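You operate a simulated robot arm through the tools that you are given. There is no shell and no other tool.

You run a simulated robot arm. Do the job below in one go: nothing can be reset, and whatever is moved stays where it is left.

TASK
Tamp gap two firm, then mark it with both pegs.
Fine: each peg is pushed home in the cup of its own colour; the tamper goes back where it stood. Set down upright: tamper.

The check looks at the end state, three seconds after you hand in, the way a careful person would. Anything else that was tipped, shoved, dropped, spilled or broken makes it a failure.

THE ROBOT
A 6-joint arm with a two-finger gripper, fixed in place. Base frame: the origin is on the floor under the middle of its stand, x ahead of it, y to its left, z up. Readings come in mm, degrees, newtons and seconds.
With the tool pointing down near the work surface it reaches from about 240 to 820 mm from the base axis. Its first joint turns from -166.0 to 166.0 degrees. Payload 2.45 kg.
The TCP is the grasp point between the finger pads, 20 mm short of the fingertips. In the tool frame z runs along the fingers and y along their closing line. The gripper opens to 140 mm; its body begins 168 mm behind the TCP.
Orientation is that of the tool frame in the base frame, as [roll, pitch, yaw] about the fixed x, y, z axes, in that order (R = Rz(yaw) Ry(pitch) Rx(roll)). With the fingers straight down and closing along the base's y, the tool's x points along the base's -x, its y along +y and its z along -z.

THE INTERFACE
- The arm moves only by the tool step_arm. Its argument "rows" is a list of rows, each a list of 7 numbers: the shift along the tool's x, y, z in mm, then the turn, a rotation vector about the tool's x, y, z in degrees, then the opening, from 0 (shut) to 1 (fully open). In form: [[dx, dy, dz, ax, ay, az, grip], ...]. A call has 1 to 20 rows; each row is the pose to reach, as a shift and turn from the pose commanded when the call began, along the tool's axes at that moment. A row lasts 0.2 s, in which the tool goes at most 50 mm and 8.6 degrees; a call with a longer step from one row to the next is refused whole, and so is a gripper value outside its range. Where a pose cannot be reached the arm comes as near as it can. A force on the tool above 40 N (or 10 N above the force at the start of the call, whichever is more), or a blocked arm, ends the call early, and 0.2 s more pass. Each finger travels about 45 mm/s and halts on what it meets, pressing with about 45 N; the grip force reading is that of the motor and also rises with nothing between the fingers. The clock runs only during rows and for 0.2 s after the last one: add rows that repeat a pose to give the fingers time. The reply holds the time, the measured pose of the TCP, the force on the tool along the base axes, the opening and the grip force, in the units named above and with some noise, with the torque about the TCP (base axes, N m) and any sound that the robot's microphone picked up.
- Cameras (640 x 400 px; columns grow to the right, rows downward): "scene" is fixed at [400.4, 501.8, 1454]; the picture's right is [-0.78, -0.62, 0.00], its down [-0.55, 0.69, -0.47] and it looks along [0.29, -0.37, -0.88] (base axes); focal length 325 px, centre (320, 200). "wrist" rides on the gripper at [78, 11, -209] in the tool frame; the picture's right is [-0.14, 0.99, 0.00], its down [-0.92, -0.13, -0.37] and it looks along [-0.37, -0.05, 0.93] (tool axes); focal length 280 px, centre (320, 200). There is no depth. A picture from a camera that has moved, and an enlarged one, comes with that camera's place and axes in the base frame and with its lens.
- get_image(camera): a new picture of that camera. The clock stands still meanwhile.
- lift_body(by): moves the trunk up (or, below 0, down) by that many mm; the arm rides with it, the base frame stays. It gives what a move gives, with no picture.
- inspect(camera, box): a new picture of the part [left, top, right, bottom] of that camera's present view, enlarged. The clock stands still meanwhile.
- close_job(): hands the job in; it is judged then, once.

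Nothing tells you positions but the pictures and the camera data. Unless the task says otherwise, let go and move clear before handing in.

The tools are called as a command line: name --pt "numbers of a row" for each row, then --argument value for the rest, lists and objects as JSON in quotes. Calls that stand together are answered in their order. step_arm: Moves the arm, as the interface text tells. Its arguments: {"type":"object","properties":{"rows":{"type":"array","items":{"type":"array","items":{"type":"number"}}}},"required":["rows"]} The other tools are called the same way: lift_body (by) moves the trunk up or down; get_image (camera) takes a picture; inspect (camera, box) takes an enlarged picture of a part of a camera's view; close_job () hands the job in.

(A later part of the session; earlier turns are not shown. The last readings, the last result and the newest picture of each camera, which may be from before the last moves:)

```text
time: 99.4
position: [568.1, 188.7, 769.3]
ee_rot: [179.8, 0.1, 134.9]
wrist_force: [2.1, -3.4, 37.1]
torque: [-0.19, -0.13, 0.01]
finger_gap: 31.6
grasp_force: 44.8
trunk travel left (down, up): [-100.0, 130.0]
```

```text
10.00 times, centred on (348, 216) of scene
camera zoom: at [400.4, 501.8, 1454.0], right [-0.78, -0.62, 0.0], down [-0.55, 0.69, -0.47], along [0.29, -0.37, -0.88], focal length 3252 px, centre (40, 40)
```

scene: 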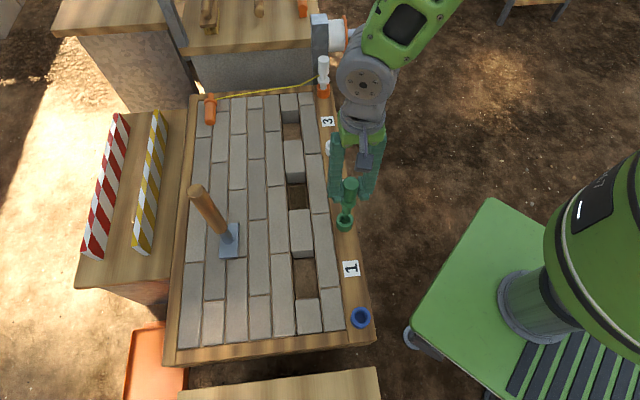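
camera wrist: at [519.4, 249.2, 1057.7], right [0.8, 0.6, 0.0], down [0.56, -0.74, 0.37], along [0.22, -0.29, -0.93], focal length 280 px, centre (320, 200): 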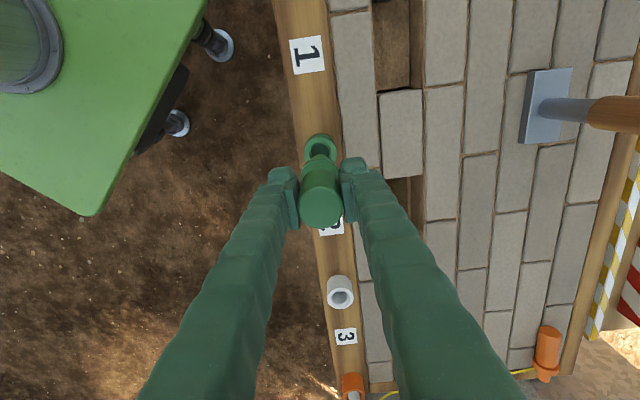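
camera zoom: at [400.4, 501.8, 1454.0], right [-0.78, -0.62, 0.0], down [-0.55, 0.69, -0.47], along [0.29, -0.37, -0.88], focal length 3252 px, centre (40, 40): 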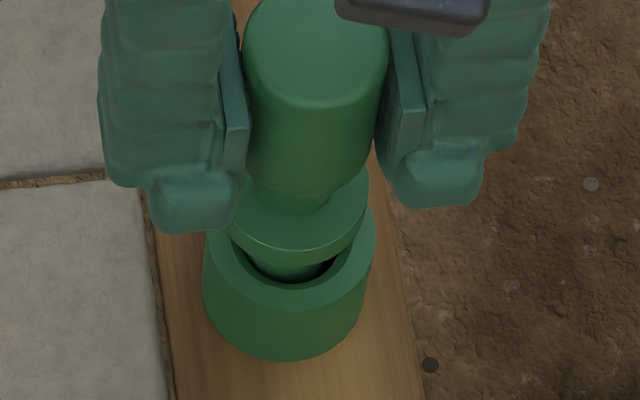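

Contact came at the same height as in the blue holder, and at 37 N the peg hasn't gone deeper. I'll compare the empty blue holder with the colour cups to work out what "home" should look like.

inspect --camera "scene" --box '[340, 295, 380, 335]'

inspect --camera "scene" --box '[318, 130, 350, 165]'

inspect --camera "wrist" --box '[270, 110, 370, 240]'

```text
10.00 times, centred on (360, 315) of scene
camera zoom: at [400.4, 501.8, 1454.0], right [-0.78, -0.62, 0.0], down [-0.55, 0.69, -0.47], along [0.29, -0.37, -0.88], focal length 3252 px, centre (-80, -950)
```

zoom: 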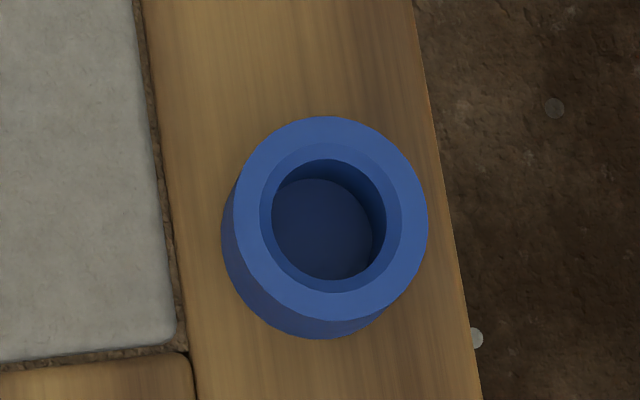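

```text
11.43 times, centred on (334, 148) of scene
camera zoom: at [400.4, 501.8, 1454.0], right [-0.78, -0.62, 0.0], down [-0.55, 0.69, -0.47], along [0.29, -0.37, -0.88], focal length 3716 px, centre (160, 800)
```

zoom: 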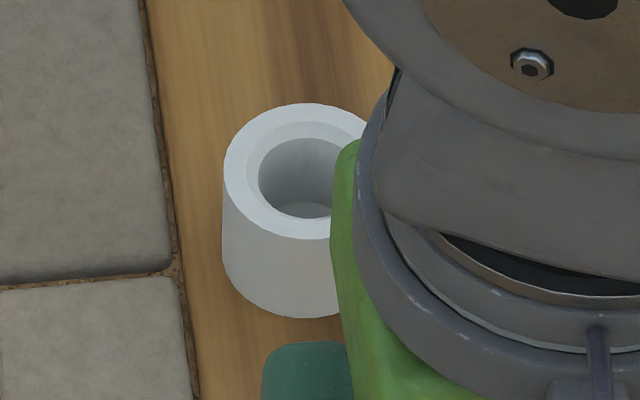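

```text
3.08 times, centred on (320, 175) of wrist
camera zoom: at [519.3, 250.3, 977.3], right [0.8, 0.6, 0.0], down [0.56, -0.74, 0.37], along [0.23, -0.29, -0.93], focal length 863 px, centre (320, 277)
```

zoom: 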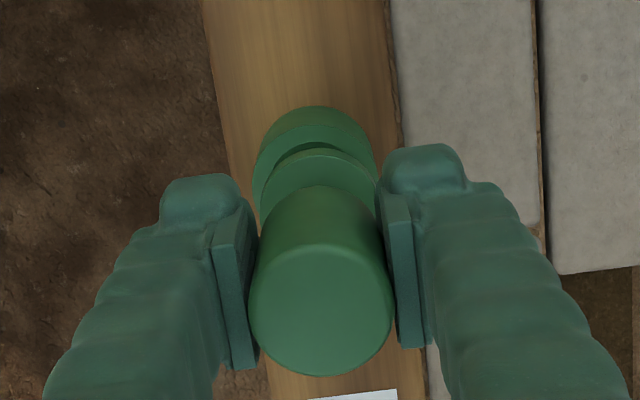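

The cups have the same 24 mm depth and the peg is bottomed hard on the cup floor: the hand slid at 37 N while the peg stayed put. I'll relieve the push, then open and check.

step_arm --pt "0 0 -1.5 0 0 0 0" --pt "0 0 -1.5 0 0 0 0"

step_arm --pt "0 0 0 0 0 0 0.3" --pt "0 0 0 0 0 0 0.35" --pt "0 0 0 0 0 0 0.5" --pt "0 0 0 0 0 0 0.6" --pt "0 0 0 0 0 0 0.6"

inspect --camera "wrist" --box '[270, 110, 370, 240]'

inspect --camera "scene" --box '[332, 196, 364, 236]'

```text
time: 100.0
position: [568.3, 188.0, 768.7]
ee_rot: [179.9, 0.1, 135.0]
wrist_force: [6.2, -0.5, 16.9]
torque: [-0.13, -0.6, 0.05]
finger_gap: 31.4
grasp_force: 45.3
trunk travel left (down, up): [-100.0, 130.0]
```

```text
time: 101.2
position: [567.7, 187.8, 769.4]
ee_rot: [-180.0, 0.0, 135.0]
wrist_force: [-0.2, -0.6, 0.4]
torque: [0.0, -0.01, 0.0]
finger_gap: 84.2
grasp_force: 0.0
trunk travel left (down, up): [-100.0, 130.0]
```

```text
3.08 times, centred on (320, 175) of wrist
camera zoom: at [519.8, 250.7, 977.3], right [0.8, 0.6, 0.0], down [0.56, -0.74, 0.37], along [0.22, -0.29, -0.93], focal length 863 px, centre (320, 277)
```

zoom: 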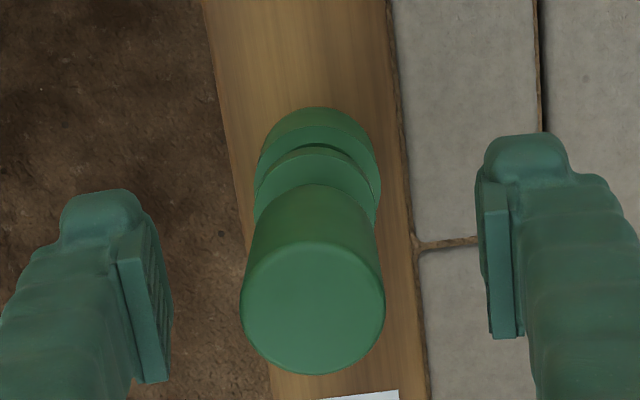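

```text
10.00 times, centred on (348, 216) of scene
camera zoom: at [400.4, 501.8, 1454.0], right [-0.78, -0.62, 0.0], down [-0.55, 0.69, -0.47], along [0.29, -0.37, -0.88], focal length 3252 px, centre (40, 40)
```

zoom: 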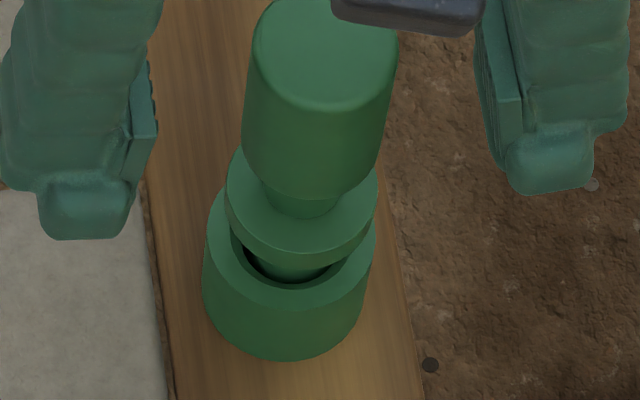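

The peg stands in the green cup at the same depth it had in its holder. To be sure it's really home, I'll close the fingers above its head and press straight down with the tips.

step_arm --pt "0 0 -20 0 0 0 0.7" --pt "0 0 -50 0 0 0 0.7" --pt "0 0 -80 0 0 0 0.7" --pt "0 0 -80 0 0 0 0.4" --pt "0 0 -80 0 0 0 0.2" --pt "0 0 -80 0 0 0 0" --pt "0 0 -80 0 0 0 0" --pt "0 0 -80 0 0 0 0" --pt "0 0 -80 0 0 0 0"

get_image --camera "wrist"

inspect --camera "scene" --box '[332, 185, 372, 236]'

```text
time: 103.2
position: [566.2, 187.8, 848.8]
ee_rot: [180.0, 0.0, 135.0]
wrist_force: [0.1, -0.3, -0.2]
torque: [-0.02, -0.03, 0.01]
finger_gap: 0.3
grasp_force: 18.1
trunk travel left (down, up): [-100.0, 130.0]
```

```text
taken
camera wrist: at [519.2, 250.7, 1056.8], right [0.8, 0.6, 0.0], down [0.56, -0.74, 0.37], along [0.22, -0.29, -0.93], focal length 280 px, centre (320, 200)
```

wrist: 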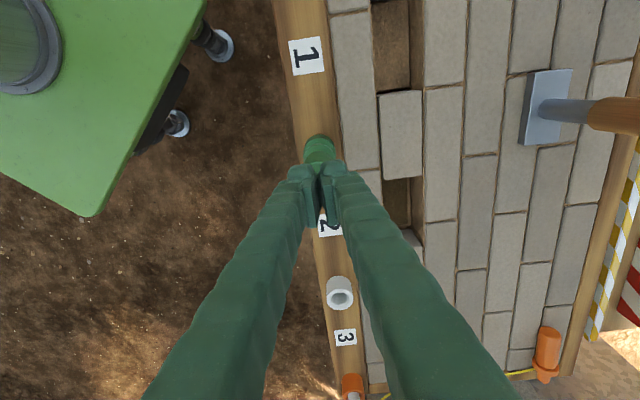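

```text
7.84 times, centred on (352, 210) of scene
camera zoom: at [400.4, 501.8, 1454.0], right [-0.78, -0.62, 0.0], down [-0.55, 0.69, -0.47], along [0.29, -0.37, -0.88], focal length 2550 px, centre (69, 118)
```

zoom: 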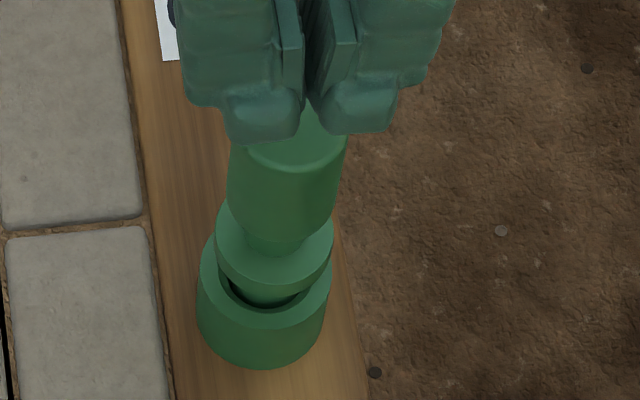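

step_arm --pt "0 0 10 0 0 0 0" --pt "0 0 20 0 0 0 0" --pt "0 0 24 0 0 0 0" --pt "0 0 27 0 0 0 0" --pt "0 0 29 0 0 0 0" --pt "0 0 29 0 0 0 0"

step_arm --pt "0 0 1 0 0 0 0" --pt "0 0 2 0 0 0 0" --pt "0 0 3 0 0 0 0" --pt "0 0 3 0 0 0 0"

```text
time: 104.6
position: [568.6, 187.9, 819.8]
ee_rot: [-180.0, 0.0, 135.0]
wrist_force: [-0.6, -0.4, 0.6]
torque: [0.01, 0.04, -0.01]
finger_gap: 0.0
grasp_force: 29.8
trunk travel left (down, up): [-100.0, 130.0]
```

```text
time: 105.6
position: [567.9, 187.9, 818.3]
ee_rot: [179.8, 0.2, 135.0]
wrist_force: [-0.6, 0.5, 13.7]
torque: [-0.01, 0.04, -0.04]
finger_gap: 5.8
grasp_force: 29.4
trunk travel left (down, up): [-100.0, 130.0]
```

step_arm --pt "0 0 1 0 0 0 0" --pt "0 0 2 0 0 0 0" --pt "0 0 2 0 0 0 0"

step_arm --pt "0 0 1 0 0 0 0" --pt "0 0 2 0 0 0 0" --pt "0 0 2 0 0 0 0"

inspect --camera "scene" --box '[332, 185, 372, 236]'

```text
time: 106.5
position: [570.9, 188.5, 818.1]
ee_rot: [179.5, 0.2, 134.9]
wrist_force: [-1.6, -0.5, 20.6]
torque: [-0.04, 0.27, 0.0]
finger_gap: 5.7
grasp_force: 29.3
trunk travel left (down, up): [-100.0, 130.0]
stopped in row 3: the force on the tool passed its limit at 41 N (the readings are from after the stop); the commanded pose is now the measured one
```

```text
time: 107.1
position: [572.2, 188.6, 819.9]
ee_rot: [179.5, 0.3, 135.1]
wrist_force: [-3.1, -0.8, 23.4]
torque: [-0.07, 0.32, -0.01]
finger_gap: 6.0
grasp_force: 29.1
trunk travel left (down, up): [-100.0, 130.0]
stopped in row 3: the force on the tool passed its limit at 42 N (the readings are from after the stop); the commanded pose is now the measured one
```

```text
7.84 times, centred on (352, 210) of scene
camera zoom: at [400.4, 501.8, 1454.0], right [-0.78, -0.62, 0.0], down [-0.55, 0.69, -0.47], along [0.29, -0.37, -0.88], focal length 2550 px, centre (69, 118)
```

zoom: 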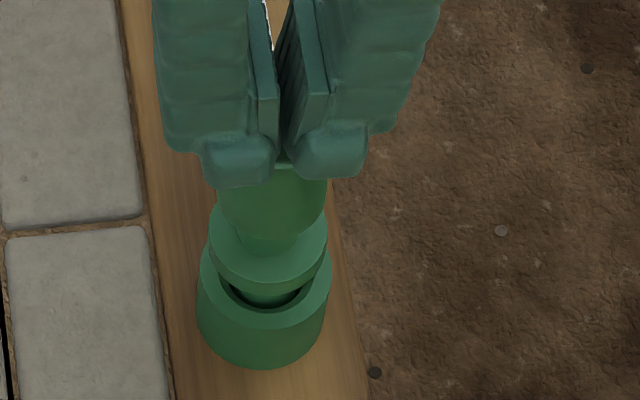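

The peg is firmly bottomed: 42 N on its head doesn't move it. I'll rise clear and look at it standing free.

step_arm --pt "0 0 -10 0 0 0 0" --pt "0 0 -40 0 0 0 0" --pt "0 0 -80 0 0 0 0.2" --pt "0 0 -120 0 0 0 0.4" --pt "0 0 -120 0 0 0 0.7" --pt "0 0 -120 0 0 0 1" --pt "0 0 -120 0 0 0 1"

get_image --camera "wrist"

inspect --camera "scene" --box '[332, 185, 372, 236]'

```text
time: 108.7
position: [569.0, 189.8, 936.1]
ee_rot: [179.7, 0.2, 135.0]
wrist_force: [0.6, -0.5, -0.2]
torque: [0.01, 0.01, -0.02]
finger_gap: 101.7
grasp_force: 0.1
trunk travel left (down, up): [-100.0, 130.0]
```

```text
taken
camera wrist: at [520.4, 251.8, 1143.7], right [0.8, 0.6, 0.01], down [0.56, -0.74, 0.37], along [0.23, -0.29, -0.93], focal length 280 px, centre (320, 200)
```

wrist: 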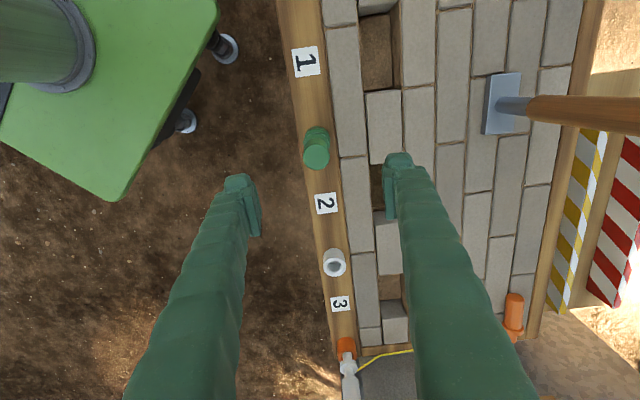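

```text
7.84 times, centred on (352, 210) of scene
camera zoom: at [400.4, 501.8, 1454.0], right [-0.78, -0.62, 0.0], down [-0.55, 0.69, -0.47], along [0.29, -0.37, -0.88], focal length 2550 px, centre (69, 118)
```

zoom: 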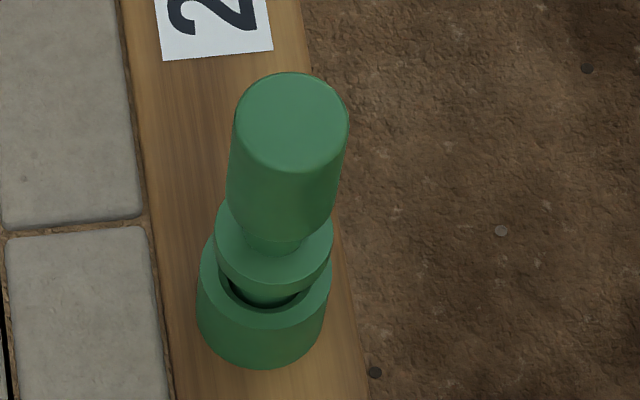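

The green peg stands upright and bottomed in its cup. The white peg is tethered by the yellow line, so before touching it I'll look closely at the line's run and slack.

step_arm --pt "-37 -10 -2 0 0 -5 1" --pt "-74 -20 -4 0 0 -10 1" --pt "-110 -30 -6 0 0 -15 1" --pt "-147 -40 -8 0 0 -20 1" --pt "-183 -50 -10 0 0 -25 1" --pt "-220 -60 -12 0 0 -30 1" --pt "-255 -70 -14 0 0 -35.4 1" --pt "-255 -70 -14 0 0 -35.4 1"

step_arm --pt "0 0 0 0 -5 0 1" --pt "0 0 0 0 -10 0 1" --pt "0 0 0 0 -15 0 1" --pt "0 0 0 0 -20 0 1" --pt "0 0 0 0 -25 0 1" --pt "0 0 0 0 -30 0 1" --pt "0 0 0 0 -30 0 1"

get_image --camera "wrist"

```text
time: 110.5
position: [700.6, -40.3, 950.2]
ee_rot: [179.8, 0.2, 170.5]
wrist_force: [0.2, 0.3, -1.0]
torque: [-0.02, 0.01, -0.01]
finger_gap: 140.2
grasp_force: 0.1
trunk travel left (down, up): [-100.0, 130.0]
```

```text
time: 112.1
position: [698.5, -20.1, 947.8]
ee_rot: [176.1, 24.9, 170.3]
wrist_force: [0.0, 0.2, -0.6]
torque: [0.0, -0.02, 0.03]
finger_gap: 140.1
grasp_force: 0.1
out of reach, approached as far as the arm can: row 5, 6
trunk travel left (down, up): [-100.0, 130.0]
```

```text
taken
camera wrist: at [542.5, 3.6, 1103.5], right [0.26, 0.96, 0.12], down [0.65, -0.27, 0.71], along [0.71, -0.11, -0.69], focal length 280 px, centre (320, 200)
```

wrist: 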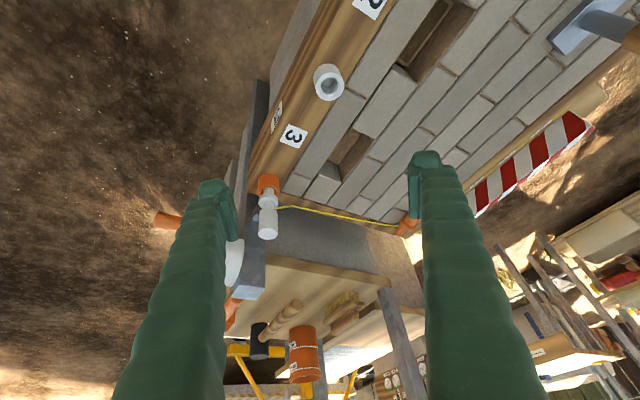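

step_arm --pt "0 0 0 0 0 0 1" --pt "0 0 0 0 0 0 1" --pt "0 0 0 0 0 0 1"

get_image --camera "wrist"

get_image --camera "scene"

```text
time: 112.9
position: [698.5, -19.4, 946.2]
ee_rot: [176.2, 24.8, 170.3]
wrist_force: [-0.6, -0.1, -0.1]
torque: [0.0, -0.03, -0.01]
finger_gap: 140.1
grasp_force: 0.0
trunk travel left (down, up): [-100.0, 130.0]
```

```text
taken
camera wrist: at [542.5, 3.5, 1103.5], right [0.26, 0.96, 0.12], down [0.65, -0.27, 0.71], along [0.71, -0.11, -0.69], focal length 280 px, centre (320, 200)
```

wrist: 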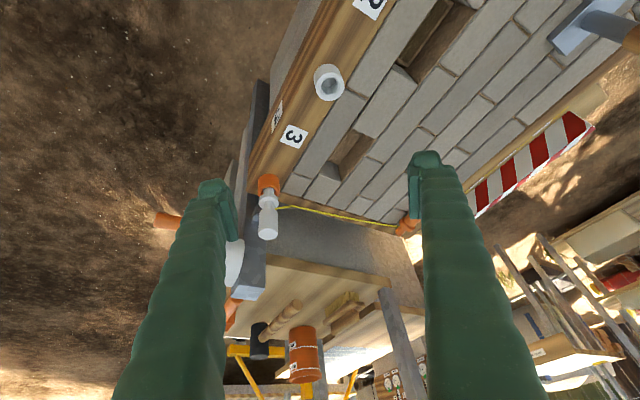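

```text
taken
```

scene: 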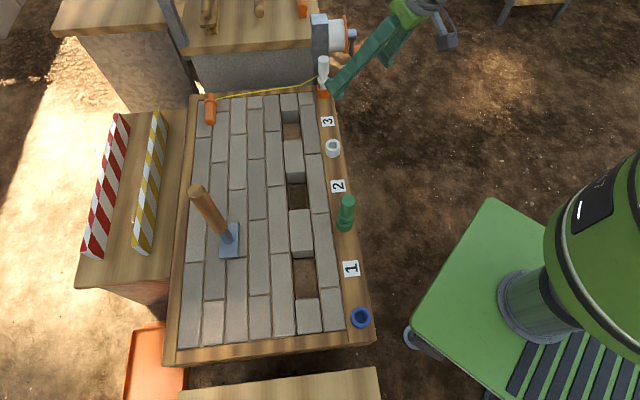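

inspect --camera "wrist" --box '[240, 165, 420, 265]'

inspect --camera "wrist" --box '[250, 170, 320, 230]'

inspect --camera "wrist" --box '[330, 190, 430, 260]'

inspect --camera "scene" --box '[195, 60, 345, 130]'

```text
3.56 times, centred on (330, 215) of wrist
camera zoom: at [542.5, 3.5, 1103.5], right [0.26, 0.96, 0.12], down [0.65, -0.27, 0.71], along [0.71, -0.11, -0.69], focal length 997 px, centre (284, 147)
```

zoom: 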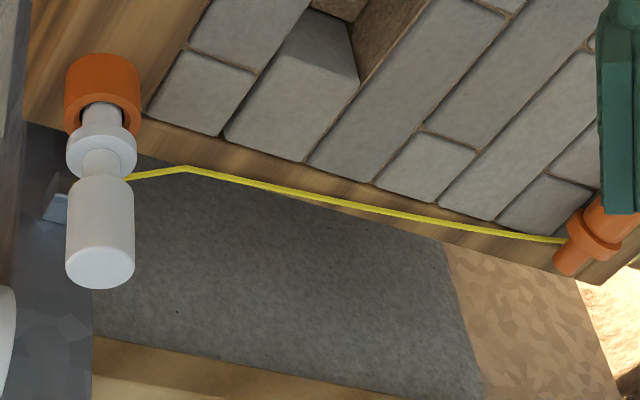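

```text
6.67 times, centred on (285, 200) of wrist
camera zoom: at [542.5, 3.5, 1103.5], right [0.26, 0.96, 0.12], down [0.65, -0.27, 0.71], along [0.71, -0.11, -0.69], focal length 1869 px, centre (553, 200)
```

zoom: 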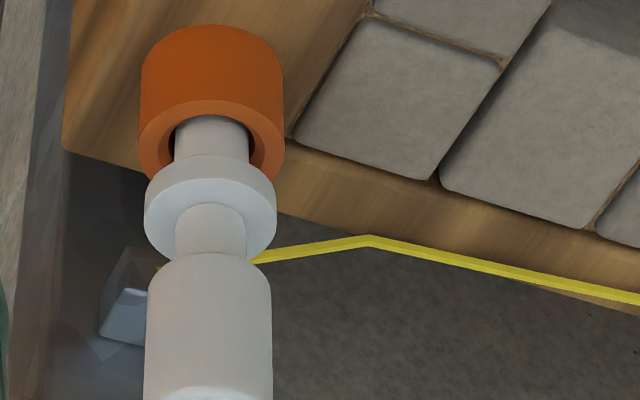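

```text
5.71 times, centred on (380, 225) of wrist
camera zoom: at [542.5, 3.5, 1103.5], right [0.26, 0.96, 0.12], down [0.65, -0.27, 0.71], along [0.71, -0.11, -0.69], focal length 1602 px, centre (-23, 57)
```

zoom: 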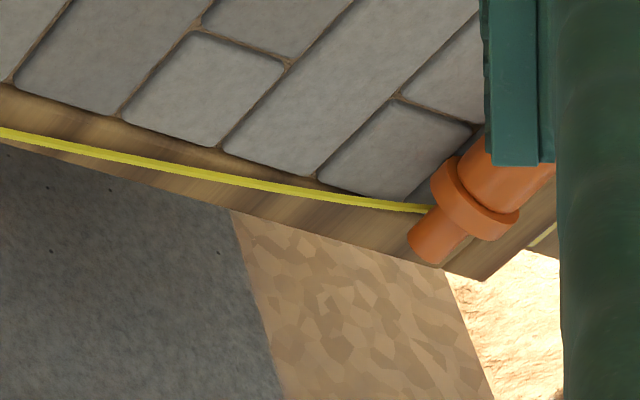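

```text
4.27 times, centred on (270, 95) of scene
camera zoom: at [400.4, 501.8, 1454.0], right [-0.78, -0.62, 0.0], down [-0.55, 0.69, -0.47], along [0.29, -0.37, -0.88], focal length 1387 px, centre (533, 648)
```

zoom: 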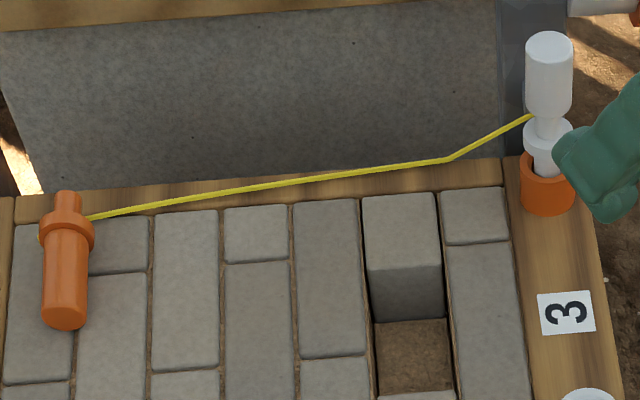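

The line's visible length (about 380–400 mm) looks close to or a little short of what the white cup needs, so I'll move that peg slowly and watch the orange one. First I'll lower the trunk for reach and fix the wrist pose.

lift_body --by -100

step_arm --pt "15 0 -25 0 5 0 1" --pt "30 0 -50 0 10 0 1" --pt "30 0 -70 0 15 0 1" --pt "30 0 -70 0 15 0 1"

```text
time: 114.2
position: [699.2, -19.9, 847.6]
ee_rot: [176.3, 24.9, 170.3]
wrist_force: [0.5, -0.2, -0.6]
torque: [0.0, -0.01, 0.03]
finger_gap: 139.8
grasp_force: 0.1
trunk travel left (down, up): [0.0, 230.0]
```

```text
time: 115.2
position: [643.9, -15.6, 898.1]
ee_rot: [176.4, 9.8, 171.3]
wrist_force: [0.7, -0.3, -0.1]
torque: [0.01, 0.02, 0.0]
finger_gap: 139.8
grasp_force: 0.1
out of reach, approached as far as the arm can: row 1
trunk travel left (down, up): [0.0, 230.0]
```

step_arm --pt "0 0 0 3.6 0 0.9 1" --pt "0 0 0 3.6 0 0.9 1"

step_arm --pt "-32 -11 7 0 0 0 1" --pt "-65 -21 14 0 -2 0 1" --pt "-97 -32 21 0 -4 0 1" --pt "-130 -43 28 0 -6 0 1" --pt "-162 -54 35 0 -8 0 1" --pt "-194 -64 42 0 -10 0 1" --pt "-194 -64 42 0 -10 0 1"

get_image --camera "wrist"

```text
time: 115.8
position: [642.3, -14.5, 897.7]
ee_rot: [-179.9, 9.7, 170.4]
wrist_force: [-0.4, 0.9, 0.7]
torque: [0.0, 0.01, -0.03]
finger_gap: 139.9
grasp_force: 0.0
trunk travel left (down, up): [0.0, 230.0]
```

```text
time: 117.4
position: [829.0, -111.5, 890.1]
ee_rot: [179.9, 19.8, 170.4]
wrist_force: [0.6, 0.3, 0.2]
torque: [0.03, 0.05, 0.0]
finger_gap: 140.1
grasp_force: 0.1
trunk travel left (down, up): [0.0, 230.0]
```

```text
taken
camera wrist: at [688.5, -77.0, 1059.2], right [0.29, 0.95, 0.05], down [0.71, -0.25, 0.66], along [0.64, -0.16, -0.75], focal length 280 px, centre (320, 200)
```

wrist: 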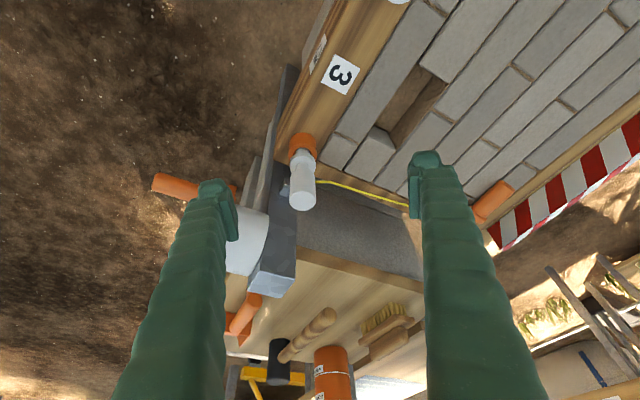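

A tall grey vise or winch stands close behind the white peg, so I need its outline before choosing the finger direction. I'll zoom in.

inspect --camera "wrist" --box '[220, 120, 360, 310]'

inspect --camera "scene" --box '[295, 5, 385, 105]'

inspect --camera "wrist" --box '[270, 120, 350, 220]'

```text
2.11 times, centred on (290, 215) of wrist
camera zoom: at [688.5, -77.0, 1059.2], right [0.29, 0.95, 0.05], down [0.71, -0.25, 0.66], along [0.64, -0.16, -0.75], focal length 590 px, centre (383, 168)
```

zoom: 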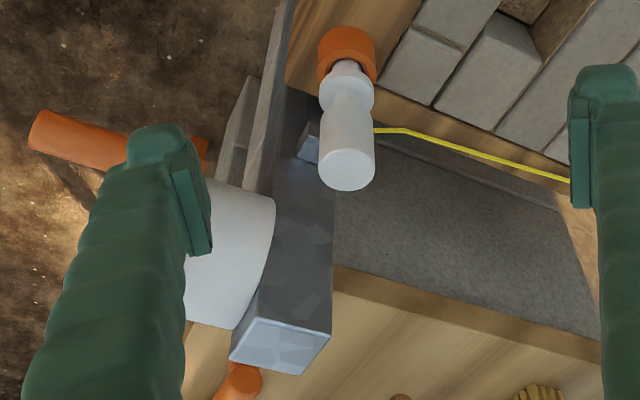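

```text
4.00 times, centred on (340, 55) of scene
camera zoom: at [400.4, 501.8, 1454.0], right [-0.78, -0.62, 0.0], down [-0.55, 0.69, -0.47], along [0.29, -0.37, -0.88], focal length 1301 px, centre (240, 780)
```

zoom: 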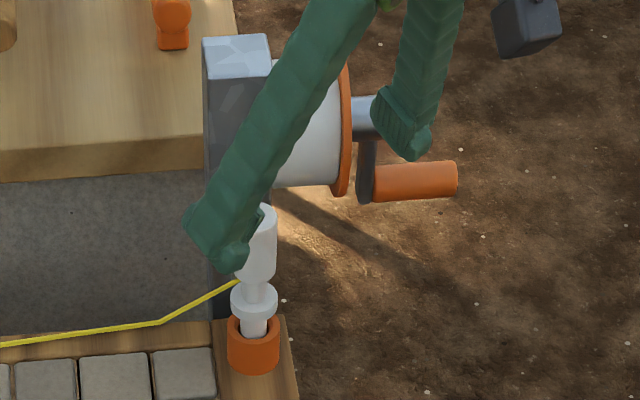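

```text
4.00 times, centred on (310, 170) of wrist
camera zoom: at [688.5, -77.0, 1059.2], right [0.29, 0.95, 0.05], down [0.71, -0.25, 0.66], along [0.64, -0.16, -0.75], focal length 1122 px, centre (360, 320)
```

zoom: 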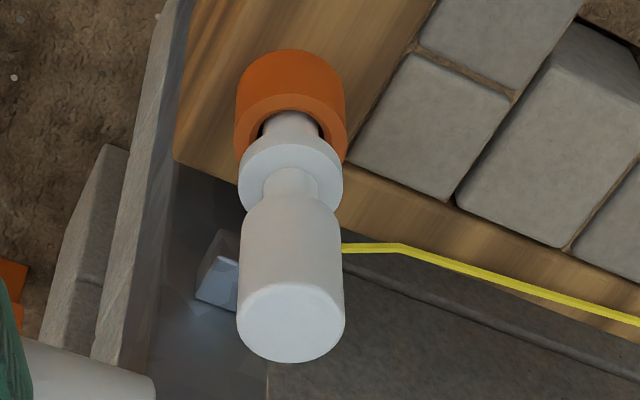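

The post (top about z = 857) and the winch drum sit just beyond the peg, so fingers closing sideways could hit the drum. I'll retract and use the gripper closing across the rail, tilted along it, which leans away from them.

step_arm --pt "28 12 -24 0 4 0 1" --pt "57 24 -47 0 8 0 1" --pt "85 36 -71 0 12 0 1" --pt "114 48 -94 0 16 0 1" --pt "114 48 -94 0 20 0 1" --pt "114 48 -94 0 20 0 1"

step_arm --pt "0 0 0 0 0 7 1" --pt "0 0 0 0 0 14 1" --pt "0 0 0 0 0 21 1" --pt "0 0 0 0 0 28 1" --pt "0 0 0 0 0 35.4 1" --pt "0 0 0 0 0 35.4 1"

step_arm --pt "0 0 0 0 -6 0 1" --pt "0 0 0 0 -12 0 1" --pt "0 0 0 0 -18 0 1" --pt "0 0 0 0 -24 0 1" --pt "0 0 0 0 -30 0 1" --pt "0 0 0 0 -30 0 1"

get_image --camera "wrist"

```text
time: 118.8
position: [698.7, -40.8, 938.2]
ee_rot: [-180.0, -0.3, 170.3]
wrist_force: [0.0, 0.4, -1.0]
torque: [0.02, 0.05, 0.0]
finger_gap: 139.9
grasp_force: 0.1
trunk travel left (down, up): [0.0, 230.0]
```

```text
time: 120.2
position: [699.2, -41.8, 940.4]
ee_rot: [-180.0, -0.2, 134.9]
wrist_force: [0.5, -0.8, 0.1]
torque: [0.02, -0.01, 0.01]
finger_gap: 140.2
grasp_force: 0.2
trunk travel left (down, up): [0.0, 230.0]
```

```text
time: 121.6
position: [698.7, -40.9, 938.0]
ee_rot: [-179.9, 29.9, 135.0]
wrist_force: [0.7, -0.2, -0.9]
torque: [-0.03, 0.02, -0.04]
finger_gap: 140.1
grasp_force: 0.1
trunk travel left (down, up): [0.0, 230.0]
```

```text
taken
camera wrist: at [584.8, 88.5, 1080.8], right [0.78, 0.62, 0.07], down [0.35, -0.52, 0.78], along [0.52, -0.59, -0.62], focal length 280 px, centre (320, 200)
```

wrist: 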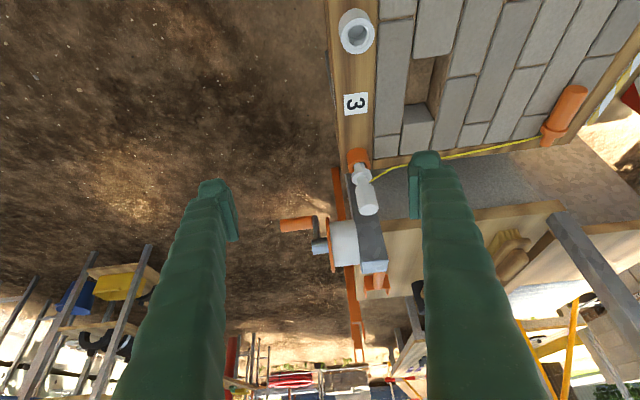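

This posture works, with the view looking down the rail past the white peg. I'll move to a pre-grasp point behind and above the white peg.

step_arm --pt "-19 12 30 0 0 0 1" --pt "-38 23 60 0 0 0 1" --pt "-58 35 89 0 0 0 1" --pt "-77 46 119 0 0 0 1" --pt "-96 58 149 0 0 0 1" --pt "-115.5 69.4 178.7 0 0 0 1" --pt "-115.5 69.4 178.7 0 0 0 1"

get_image --camera "wrist"

get_image --camera "scene"

```text
time: 123.2
position: [881.7, -125.2, 842.2]
ee_rot: [-179.9, 29.8, 134.9]
wrist_force: [0.3, 0.0, -0.5]
torque: [-0.02, 0.03, -0.03]
finger_gap: 140.0
grasp_force: 0.0
trunk travel left (down, up): [0.0, 230.0]
```

```text
taken
camera wrist: at [768.1, 2.9, 983.9], right [0.79, 0.62, 0.07], down [0.35, -0.53, 0.78], along [0.51, -0.59, -0.63], focal length 280 px, centre (320, 200)
```

wrist: 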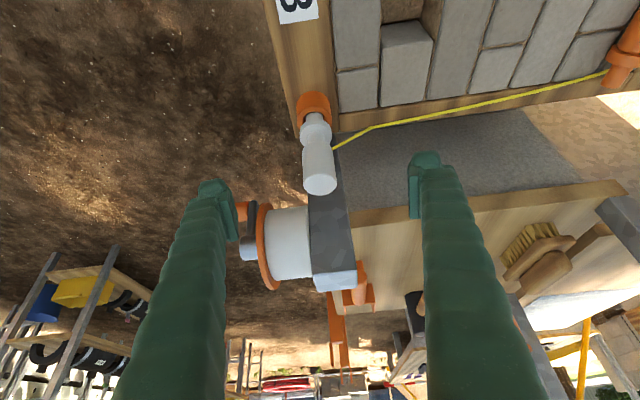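

```text
taken
```

scene: 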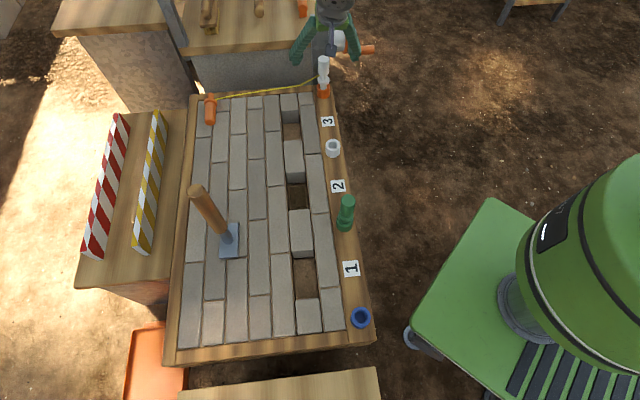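

inspect --camera "wrist" --box '[270, 80, 390, 210]'

inspect --camera "wrist" --box '[330, 40, 640, 180]'

```text
3.08 times, centred on (330, 145) of wrist
camera zoom: at [768.1, 2.9, 983.9], right [0.79, 0.62, 0.07], down [0.35, -0.53, 0.78], along [0.51, -0.59, -0.63], focal length 863 px, centre (289, 369)
```

zoom: 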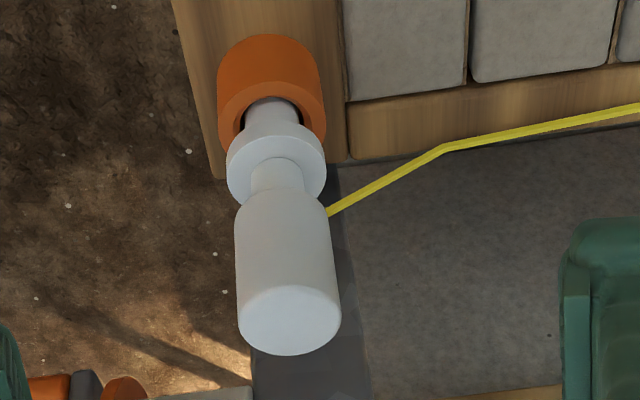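

```text
2.06 times, centred on (485, 110) of wrist
camera zoom: at [768.1, 2.9, 983.9], right [0.79, 0.62, 0.07], down [0.35, -0.53, 0.78], along [0.51, -0.59, -0.63], focal length 579 px, centre (-21, 386)
```

zoom: 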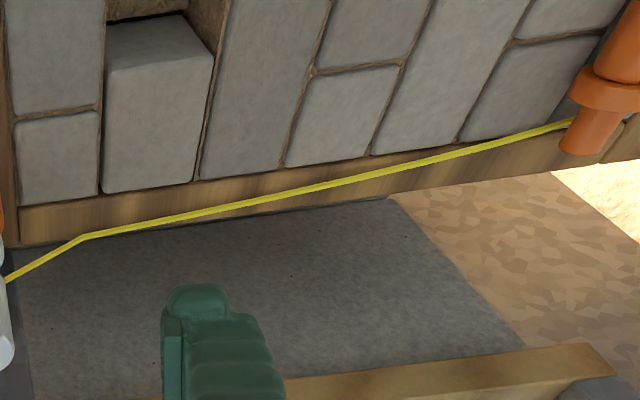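

The white peg is upright at about (906, -151), centred in the gripper's plane. I'll narrow the fingers to keep well clear of the crank and approach along the tool axis.

step_arm --pt "0 -0.3 0 0 0 0 0.8" --pt "0 -0.3 0 0 0 0 0.6" --pt "0 -0.3 0 0 0 0 0.55" --pt "0 -0.3 0 0 0 0 0.55" --pt "1.5 -0.3 20 0 0 0 0.55" --pt "2.8 -0.3 40 0 0 0 0.55" --pt "4 -0.3 58 0 0 0 0.55" --pt "5.2 -0.3 77.8 0 0 0 0.55" --pt "5.2 -0.3 77.8 0 0 0 0.55"

get_image --camera "wrist"

inspect --camera "scene" --box '[290, 30, 370, 110]'

```text
time: 125.2
position: [904.0, -150.3, 772.2]
ee_rot: [-179.8, 29.8, 135.1]
wrist_force: [0.3, 0.5, 0.9]
torque: [0.0, 0.05, -0.02]
finger_gap: 77.5
grasp_force: 0.1
trunk travel left (down, up): [0.0, 230.0]
```

```text
taken
camera wrist: at [791.5, -21.5, 913.3], right [0.78, 0.62, 0.07], down [0.35, -0.52, 0.78], along [0.51, -0.59, -0.62], focal length 280 px, centre (320, 200)
```

wrist: 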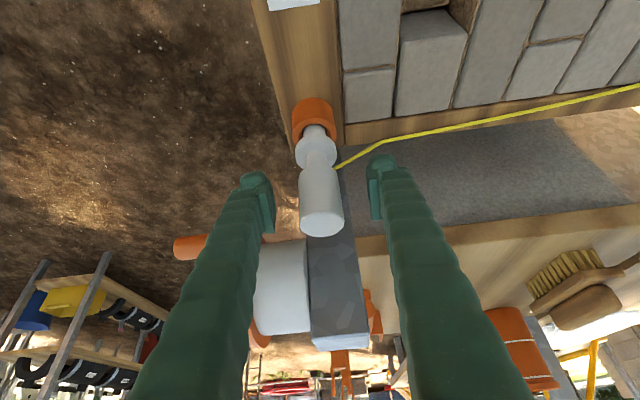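

```text
5.00 times, centred on (330, 70) of scene
camera zoom: at [400.4, 501.8, 1454.0], right [-0.78, -0.62, 0.0], down [-0.55, 0.69, -0.47], along [0.29, -0.37, -0.88], focal length 1626 px, centre (270, 850)
```

zoom: 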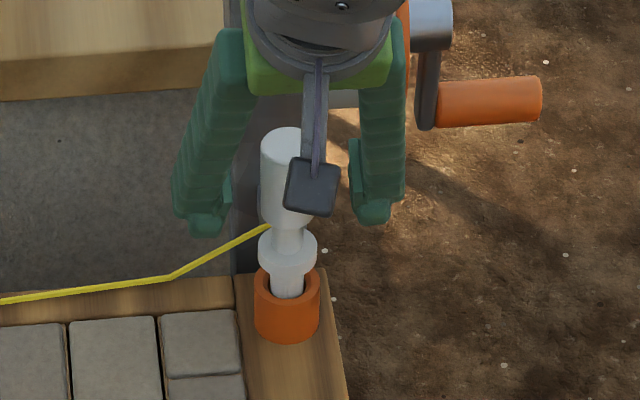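

inspect --camera "wrist" --box '[270, 90, 390, 250]'

```text
2.50 times, centred on (330, 170) of wrist
camera zoom: at [791.5, -21.5, 913.3], right [0.78, 0.62, 0.07], down [0.35, -0.52, 0.78], along [0.51, -0.59, -0.62], focal length 701 px, centre (295, 275)
```

zoom: 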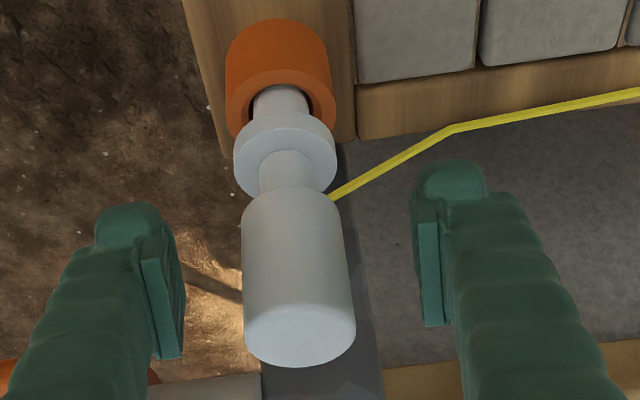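

step_arm --pt "0 -0.4 0 0 0 0 0.4" --pt "0 -0.4 0 0 0 0 0.25" --pt "0 -0.4 0 0 0 0 0.1" --pt "0 -0.4 0 0 0 0 0" --pt "0 -0.4 0 0 0 0 0" --pt "0 -0.4 0 0 0 0 0"

inspect --camera "wrist" --box '[270, 90, 390, 250]'

```text
time: 126.6
position: [905.4, -151.2, 772.0]
ee_rot: [-180.0, 29.8, 135.0]
wrist_force: [-0.8, -0.1, -0.1]
torque: [0.02, 0.01, -0.02]
finger_gap: 31.7
grasp_force: 45.0
trunk travel left (down, up): [0.0, 230.0]
```

```text
2.50 times, centred on (330, 170) of wrist
camera zoom: at [790.9, -21.5, 913.4], right [0.79, 0.62, 0.07], down [0.34, -0.53, 0.78], along [0.51, -0.59, -0.62], focal length 701 px, centre (295, 275)
```

zoom: 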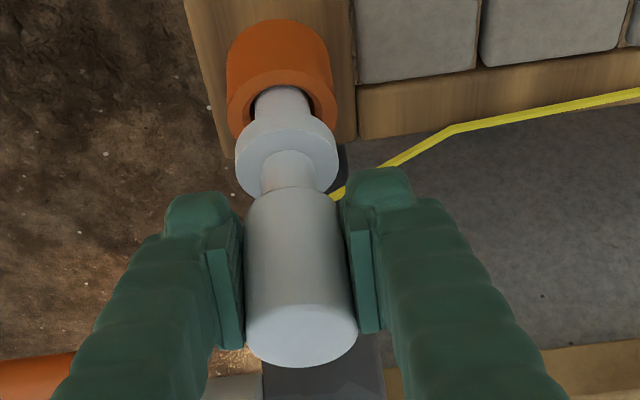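

The white peg is gripped. I'll lift it about 45 mm and watch the line.

step_arm --pt "-5 0 -8.7 0 0 0 0" --pt "-12.5 0 -21.7 0 0 0 0" --pt "-22.5 0 -39 0 0 0 0" --pt "-22.5 0 -39 0 0 0 0"

get_image --camera "wrist"

inspect --camera "scene" --box '[190, 50, 350, 150]'

```text
time: 127.6
position: [905.6, -149.9, 817.5]
ee_rot: [-179.9, 29.8, 135.0]
wrist_force: [-0.2, -0.3, -1.2]
torque: [0.0, -0.02, -0.02]
finger_gap: 31.4
grasp_force: 45.1
trunk travel left (down, up): [0.0, 230.0]
```

```text
taken
camera wrist: at [790.9, -21.6, 958.0], right [0.79, 0.62, 0.07], down [0.34, -0.53, 0.78], along [0.51, -0.59, -0.62], focal length 280 px, centre (320, 200)
```

wrist: 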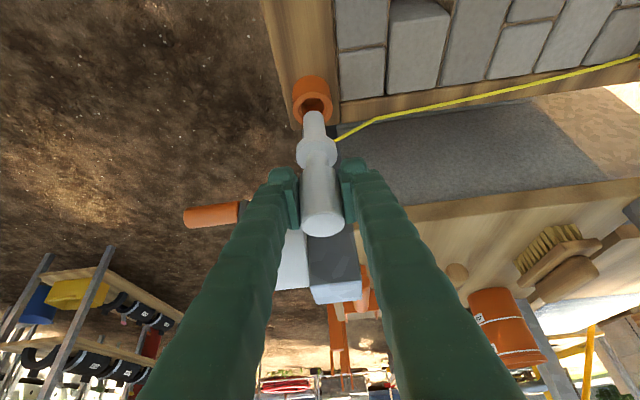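

```text
4.00 times, centred on (270, 100) of scene
camera zoom: at [400.4, 501.8, 1454.0], right [-0.78, -0.62, 0.0], down [-0.55, 0.69, -0.47], along [0.29, -0.37, -0.88], focal length 1301 px, centre (520, 600)
```

zoom: 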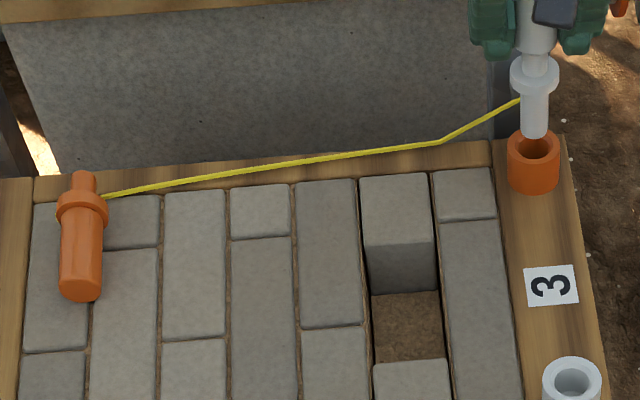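

The line stayed put when the peg rose: it runs to a hook on the post behind and isn't tied to the white peg at all. I'll carry the peg straight back along the rail, away from the line, to above the white cup.

step_arm --pt "-5 0 -8.7 0 0 0 0" --pt "30 0 -29 0 0 0 0" --pt "64 0 -49 0 0 0 0" --pt "99 0 -69 0 0 0 0" --pt "134 0 -89 0 0 0 0" --pt "168 0 -109 0 0 0 0" --pt "203.2 0 -128.9 0 0 0 0" --pt "203.2 0 -128.9 0 0 0 0"

get_image --camera "wrist"

get_image --camera "scene"

```text
time: 129.4
position: [734.9, 20.4, 827.6]
ee_rot: [-179.8, 29.8, 135.0]
wrist_force: [0.2, 0.2, -0.5]
torque: [-0.01, -0.05, 0.01]
finger_gap: 31.7
grasp_force: 44.9
trunk travel left (down, up): [0.0, 230.0]
```

```text
taken
camera wrist: at [620.7, 149.4, 969.1], right [0.79, 0.62, 0.07], down [0.34, -0.52, 0.78], along [0.51, -0.59, -0.62], focal length 280 px, centre (320, 200)
```

wrist: 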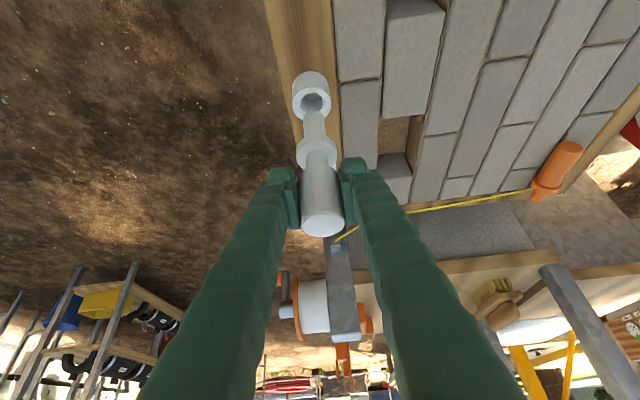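

```text
taken
```

scene: 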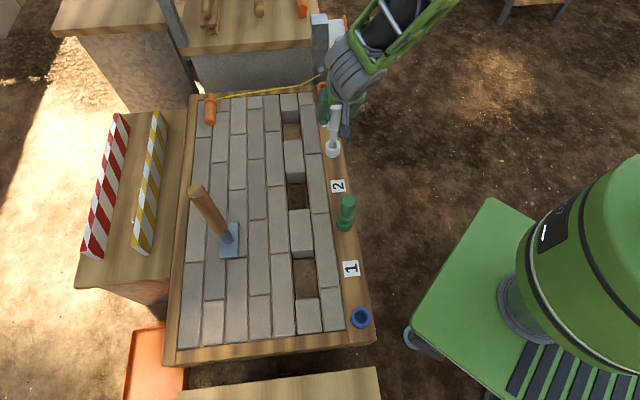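

inspect --camera "wrist" --box '[280, 60, 360, 160]'

inspect --camera "scene" --box '[316, 100, 352, 165]'

inspect --camera "wrist" --box '[260, 60, 380, 250]'

```text
4.00 times, centred on (320, 110) of wrist
camera zoom: at [620.7, 149.4, 969.1], right [0.79, 0.62, 0.07], down [0.34, -0.52, 0.78], along [0.51, -0.59, -0.62], focal length 1122 px, centre (320, 560)
```

zoom: 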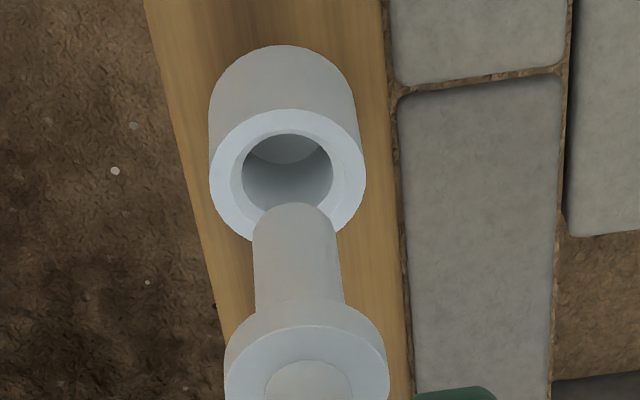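

```text
6.15 times, centred on (334, 132) of scene
camera zoom: at [400.4, 501.8, 1454.0], right [-0.78, -0.62, 0.0], down [-0.55, 0.69, -0.47], along [0.29, -0.37, -0.88], focal length 2001 px, centre (234, 615)
```

zoom: 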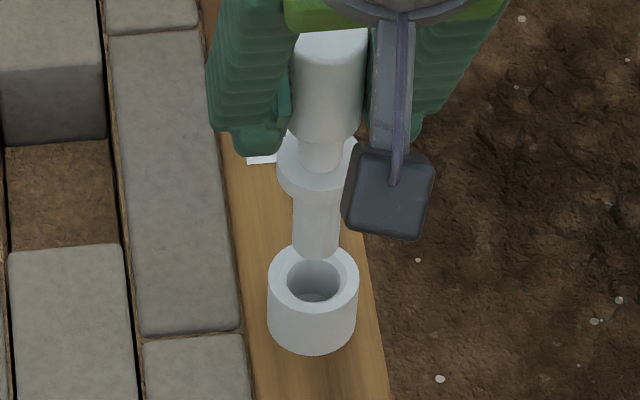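

```text
2.11 times, centred on (320, 155) of wrist
camera zoom: at [620.7, 149.4, 969.1], right [0.79, 0.62, 0.07], down [0.34, -0.52, 0.78], along [0.51, -0.59, -0.62], focal length 590 px, centre (320, 295)
```

zoom: 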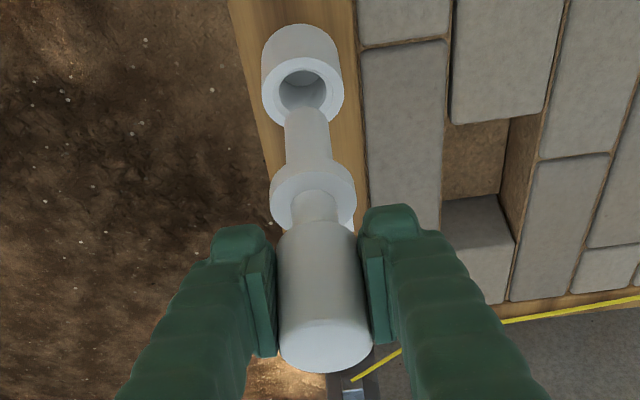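

The peg tip is within about 1 mm of the white cup's axis. I'll nudge it 1 mm and lower to just above the rim.

step_arm --pt "5 0 11 0 0 0 0" --pt "11.6 0 22.2 0 0 0 0" --pt "11.6 0 22.2 0 0 0 0"

inspect --camera "wrist" --box '[280, 60, 360, 160]'

inspect --camera "scene" --box '[318, 125, 350, 165]'

```text
time: 130.2
position: [735.1, 19.2, 801.8]
ee_rot: [180.0, 29.8, 134.9]
wrist_force: [0.2, 0.3, -1.2]
torque: [-0.01, -0.02, 0.0]
finger_gap: 31.6
grasp_force: 45.1
trunk travel left (down, up): [0.0, 230.0]
```

```text
4.00 times, centred on (320, 110) of wrist
camera zoom: at [622.0, 148.2, 943.9], right [0.79, 0.62, 0.07], down [0.34, -0.53, 0.78], along [0.51, -0.59, -0.62], focal length 1122 px, centre (320, 560)
```

zoom: 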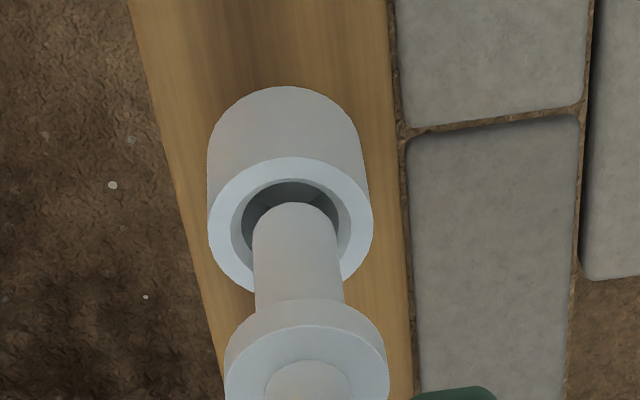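

```text
10.00 times, centred on (334, 145) of scene
camera zoom: at [400.4, 501.8, 1454.0], right [-0.78, -0.62, 0.0], down [-0.55, 0.69, -0.47], along [0.29, -0.37, -0.88], focal length 3252 px, centre (180, 750)
```

zoom: 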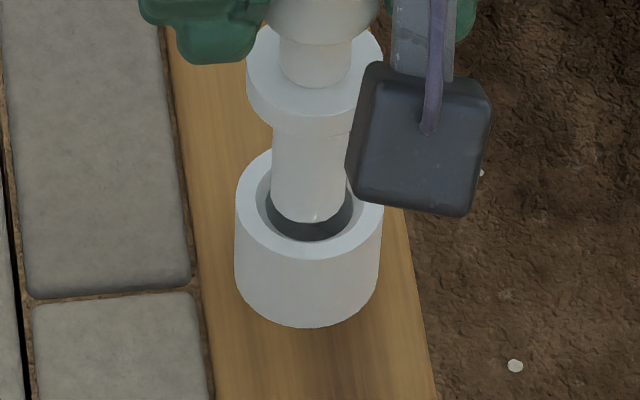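

step_arm --pt "2 0 3.5 0 0 0 0" --pt "4 0 6.9 0 0 0 0" --pt "6 0 10.4 0 0 0 0" --pt "8 0 13.9 0 0 0 0" --pt "10 0 17.3 0 0 0 0" --pt "10 0 17.3 0 0 0 0"

inspect --camera "wrist" --box '[280, 60, 360, 160]'

```text
time: 131.6
position: [736.0, 19.5, 782.3]
ee_rot: [-180.0, 29.9, 135.0]
wrist_force: [-0.3, -0.1, 0.4]
torque: [0.0, -0.01, 0.03]
finger_gap: 31.6
grasp_force: 44.6
trunk travel left (down, up): [0.0, 230.0]
```

```text
4.00 times, centred on (320, 110) of wrist
camera zoom: at [622.0, 148.4, 923.7], right [0.79, 0.62, 0.07], down [0.35, -0.53, 0.78], along [0.51, -0.59, -0.62], focal length 1122 px, centre (320, 560)
```

zoom: 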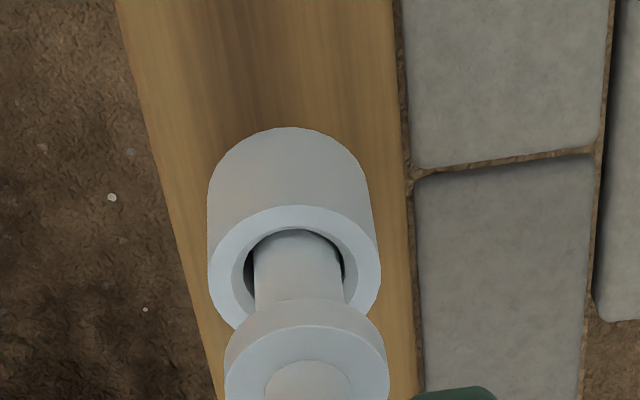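

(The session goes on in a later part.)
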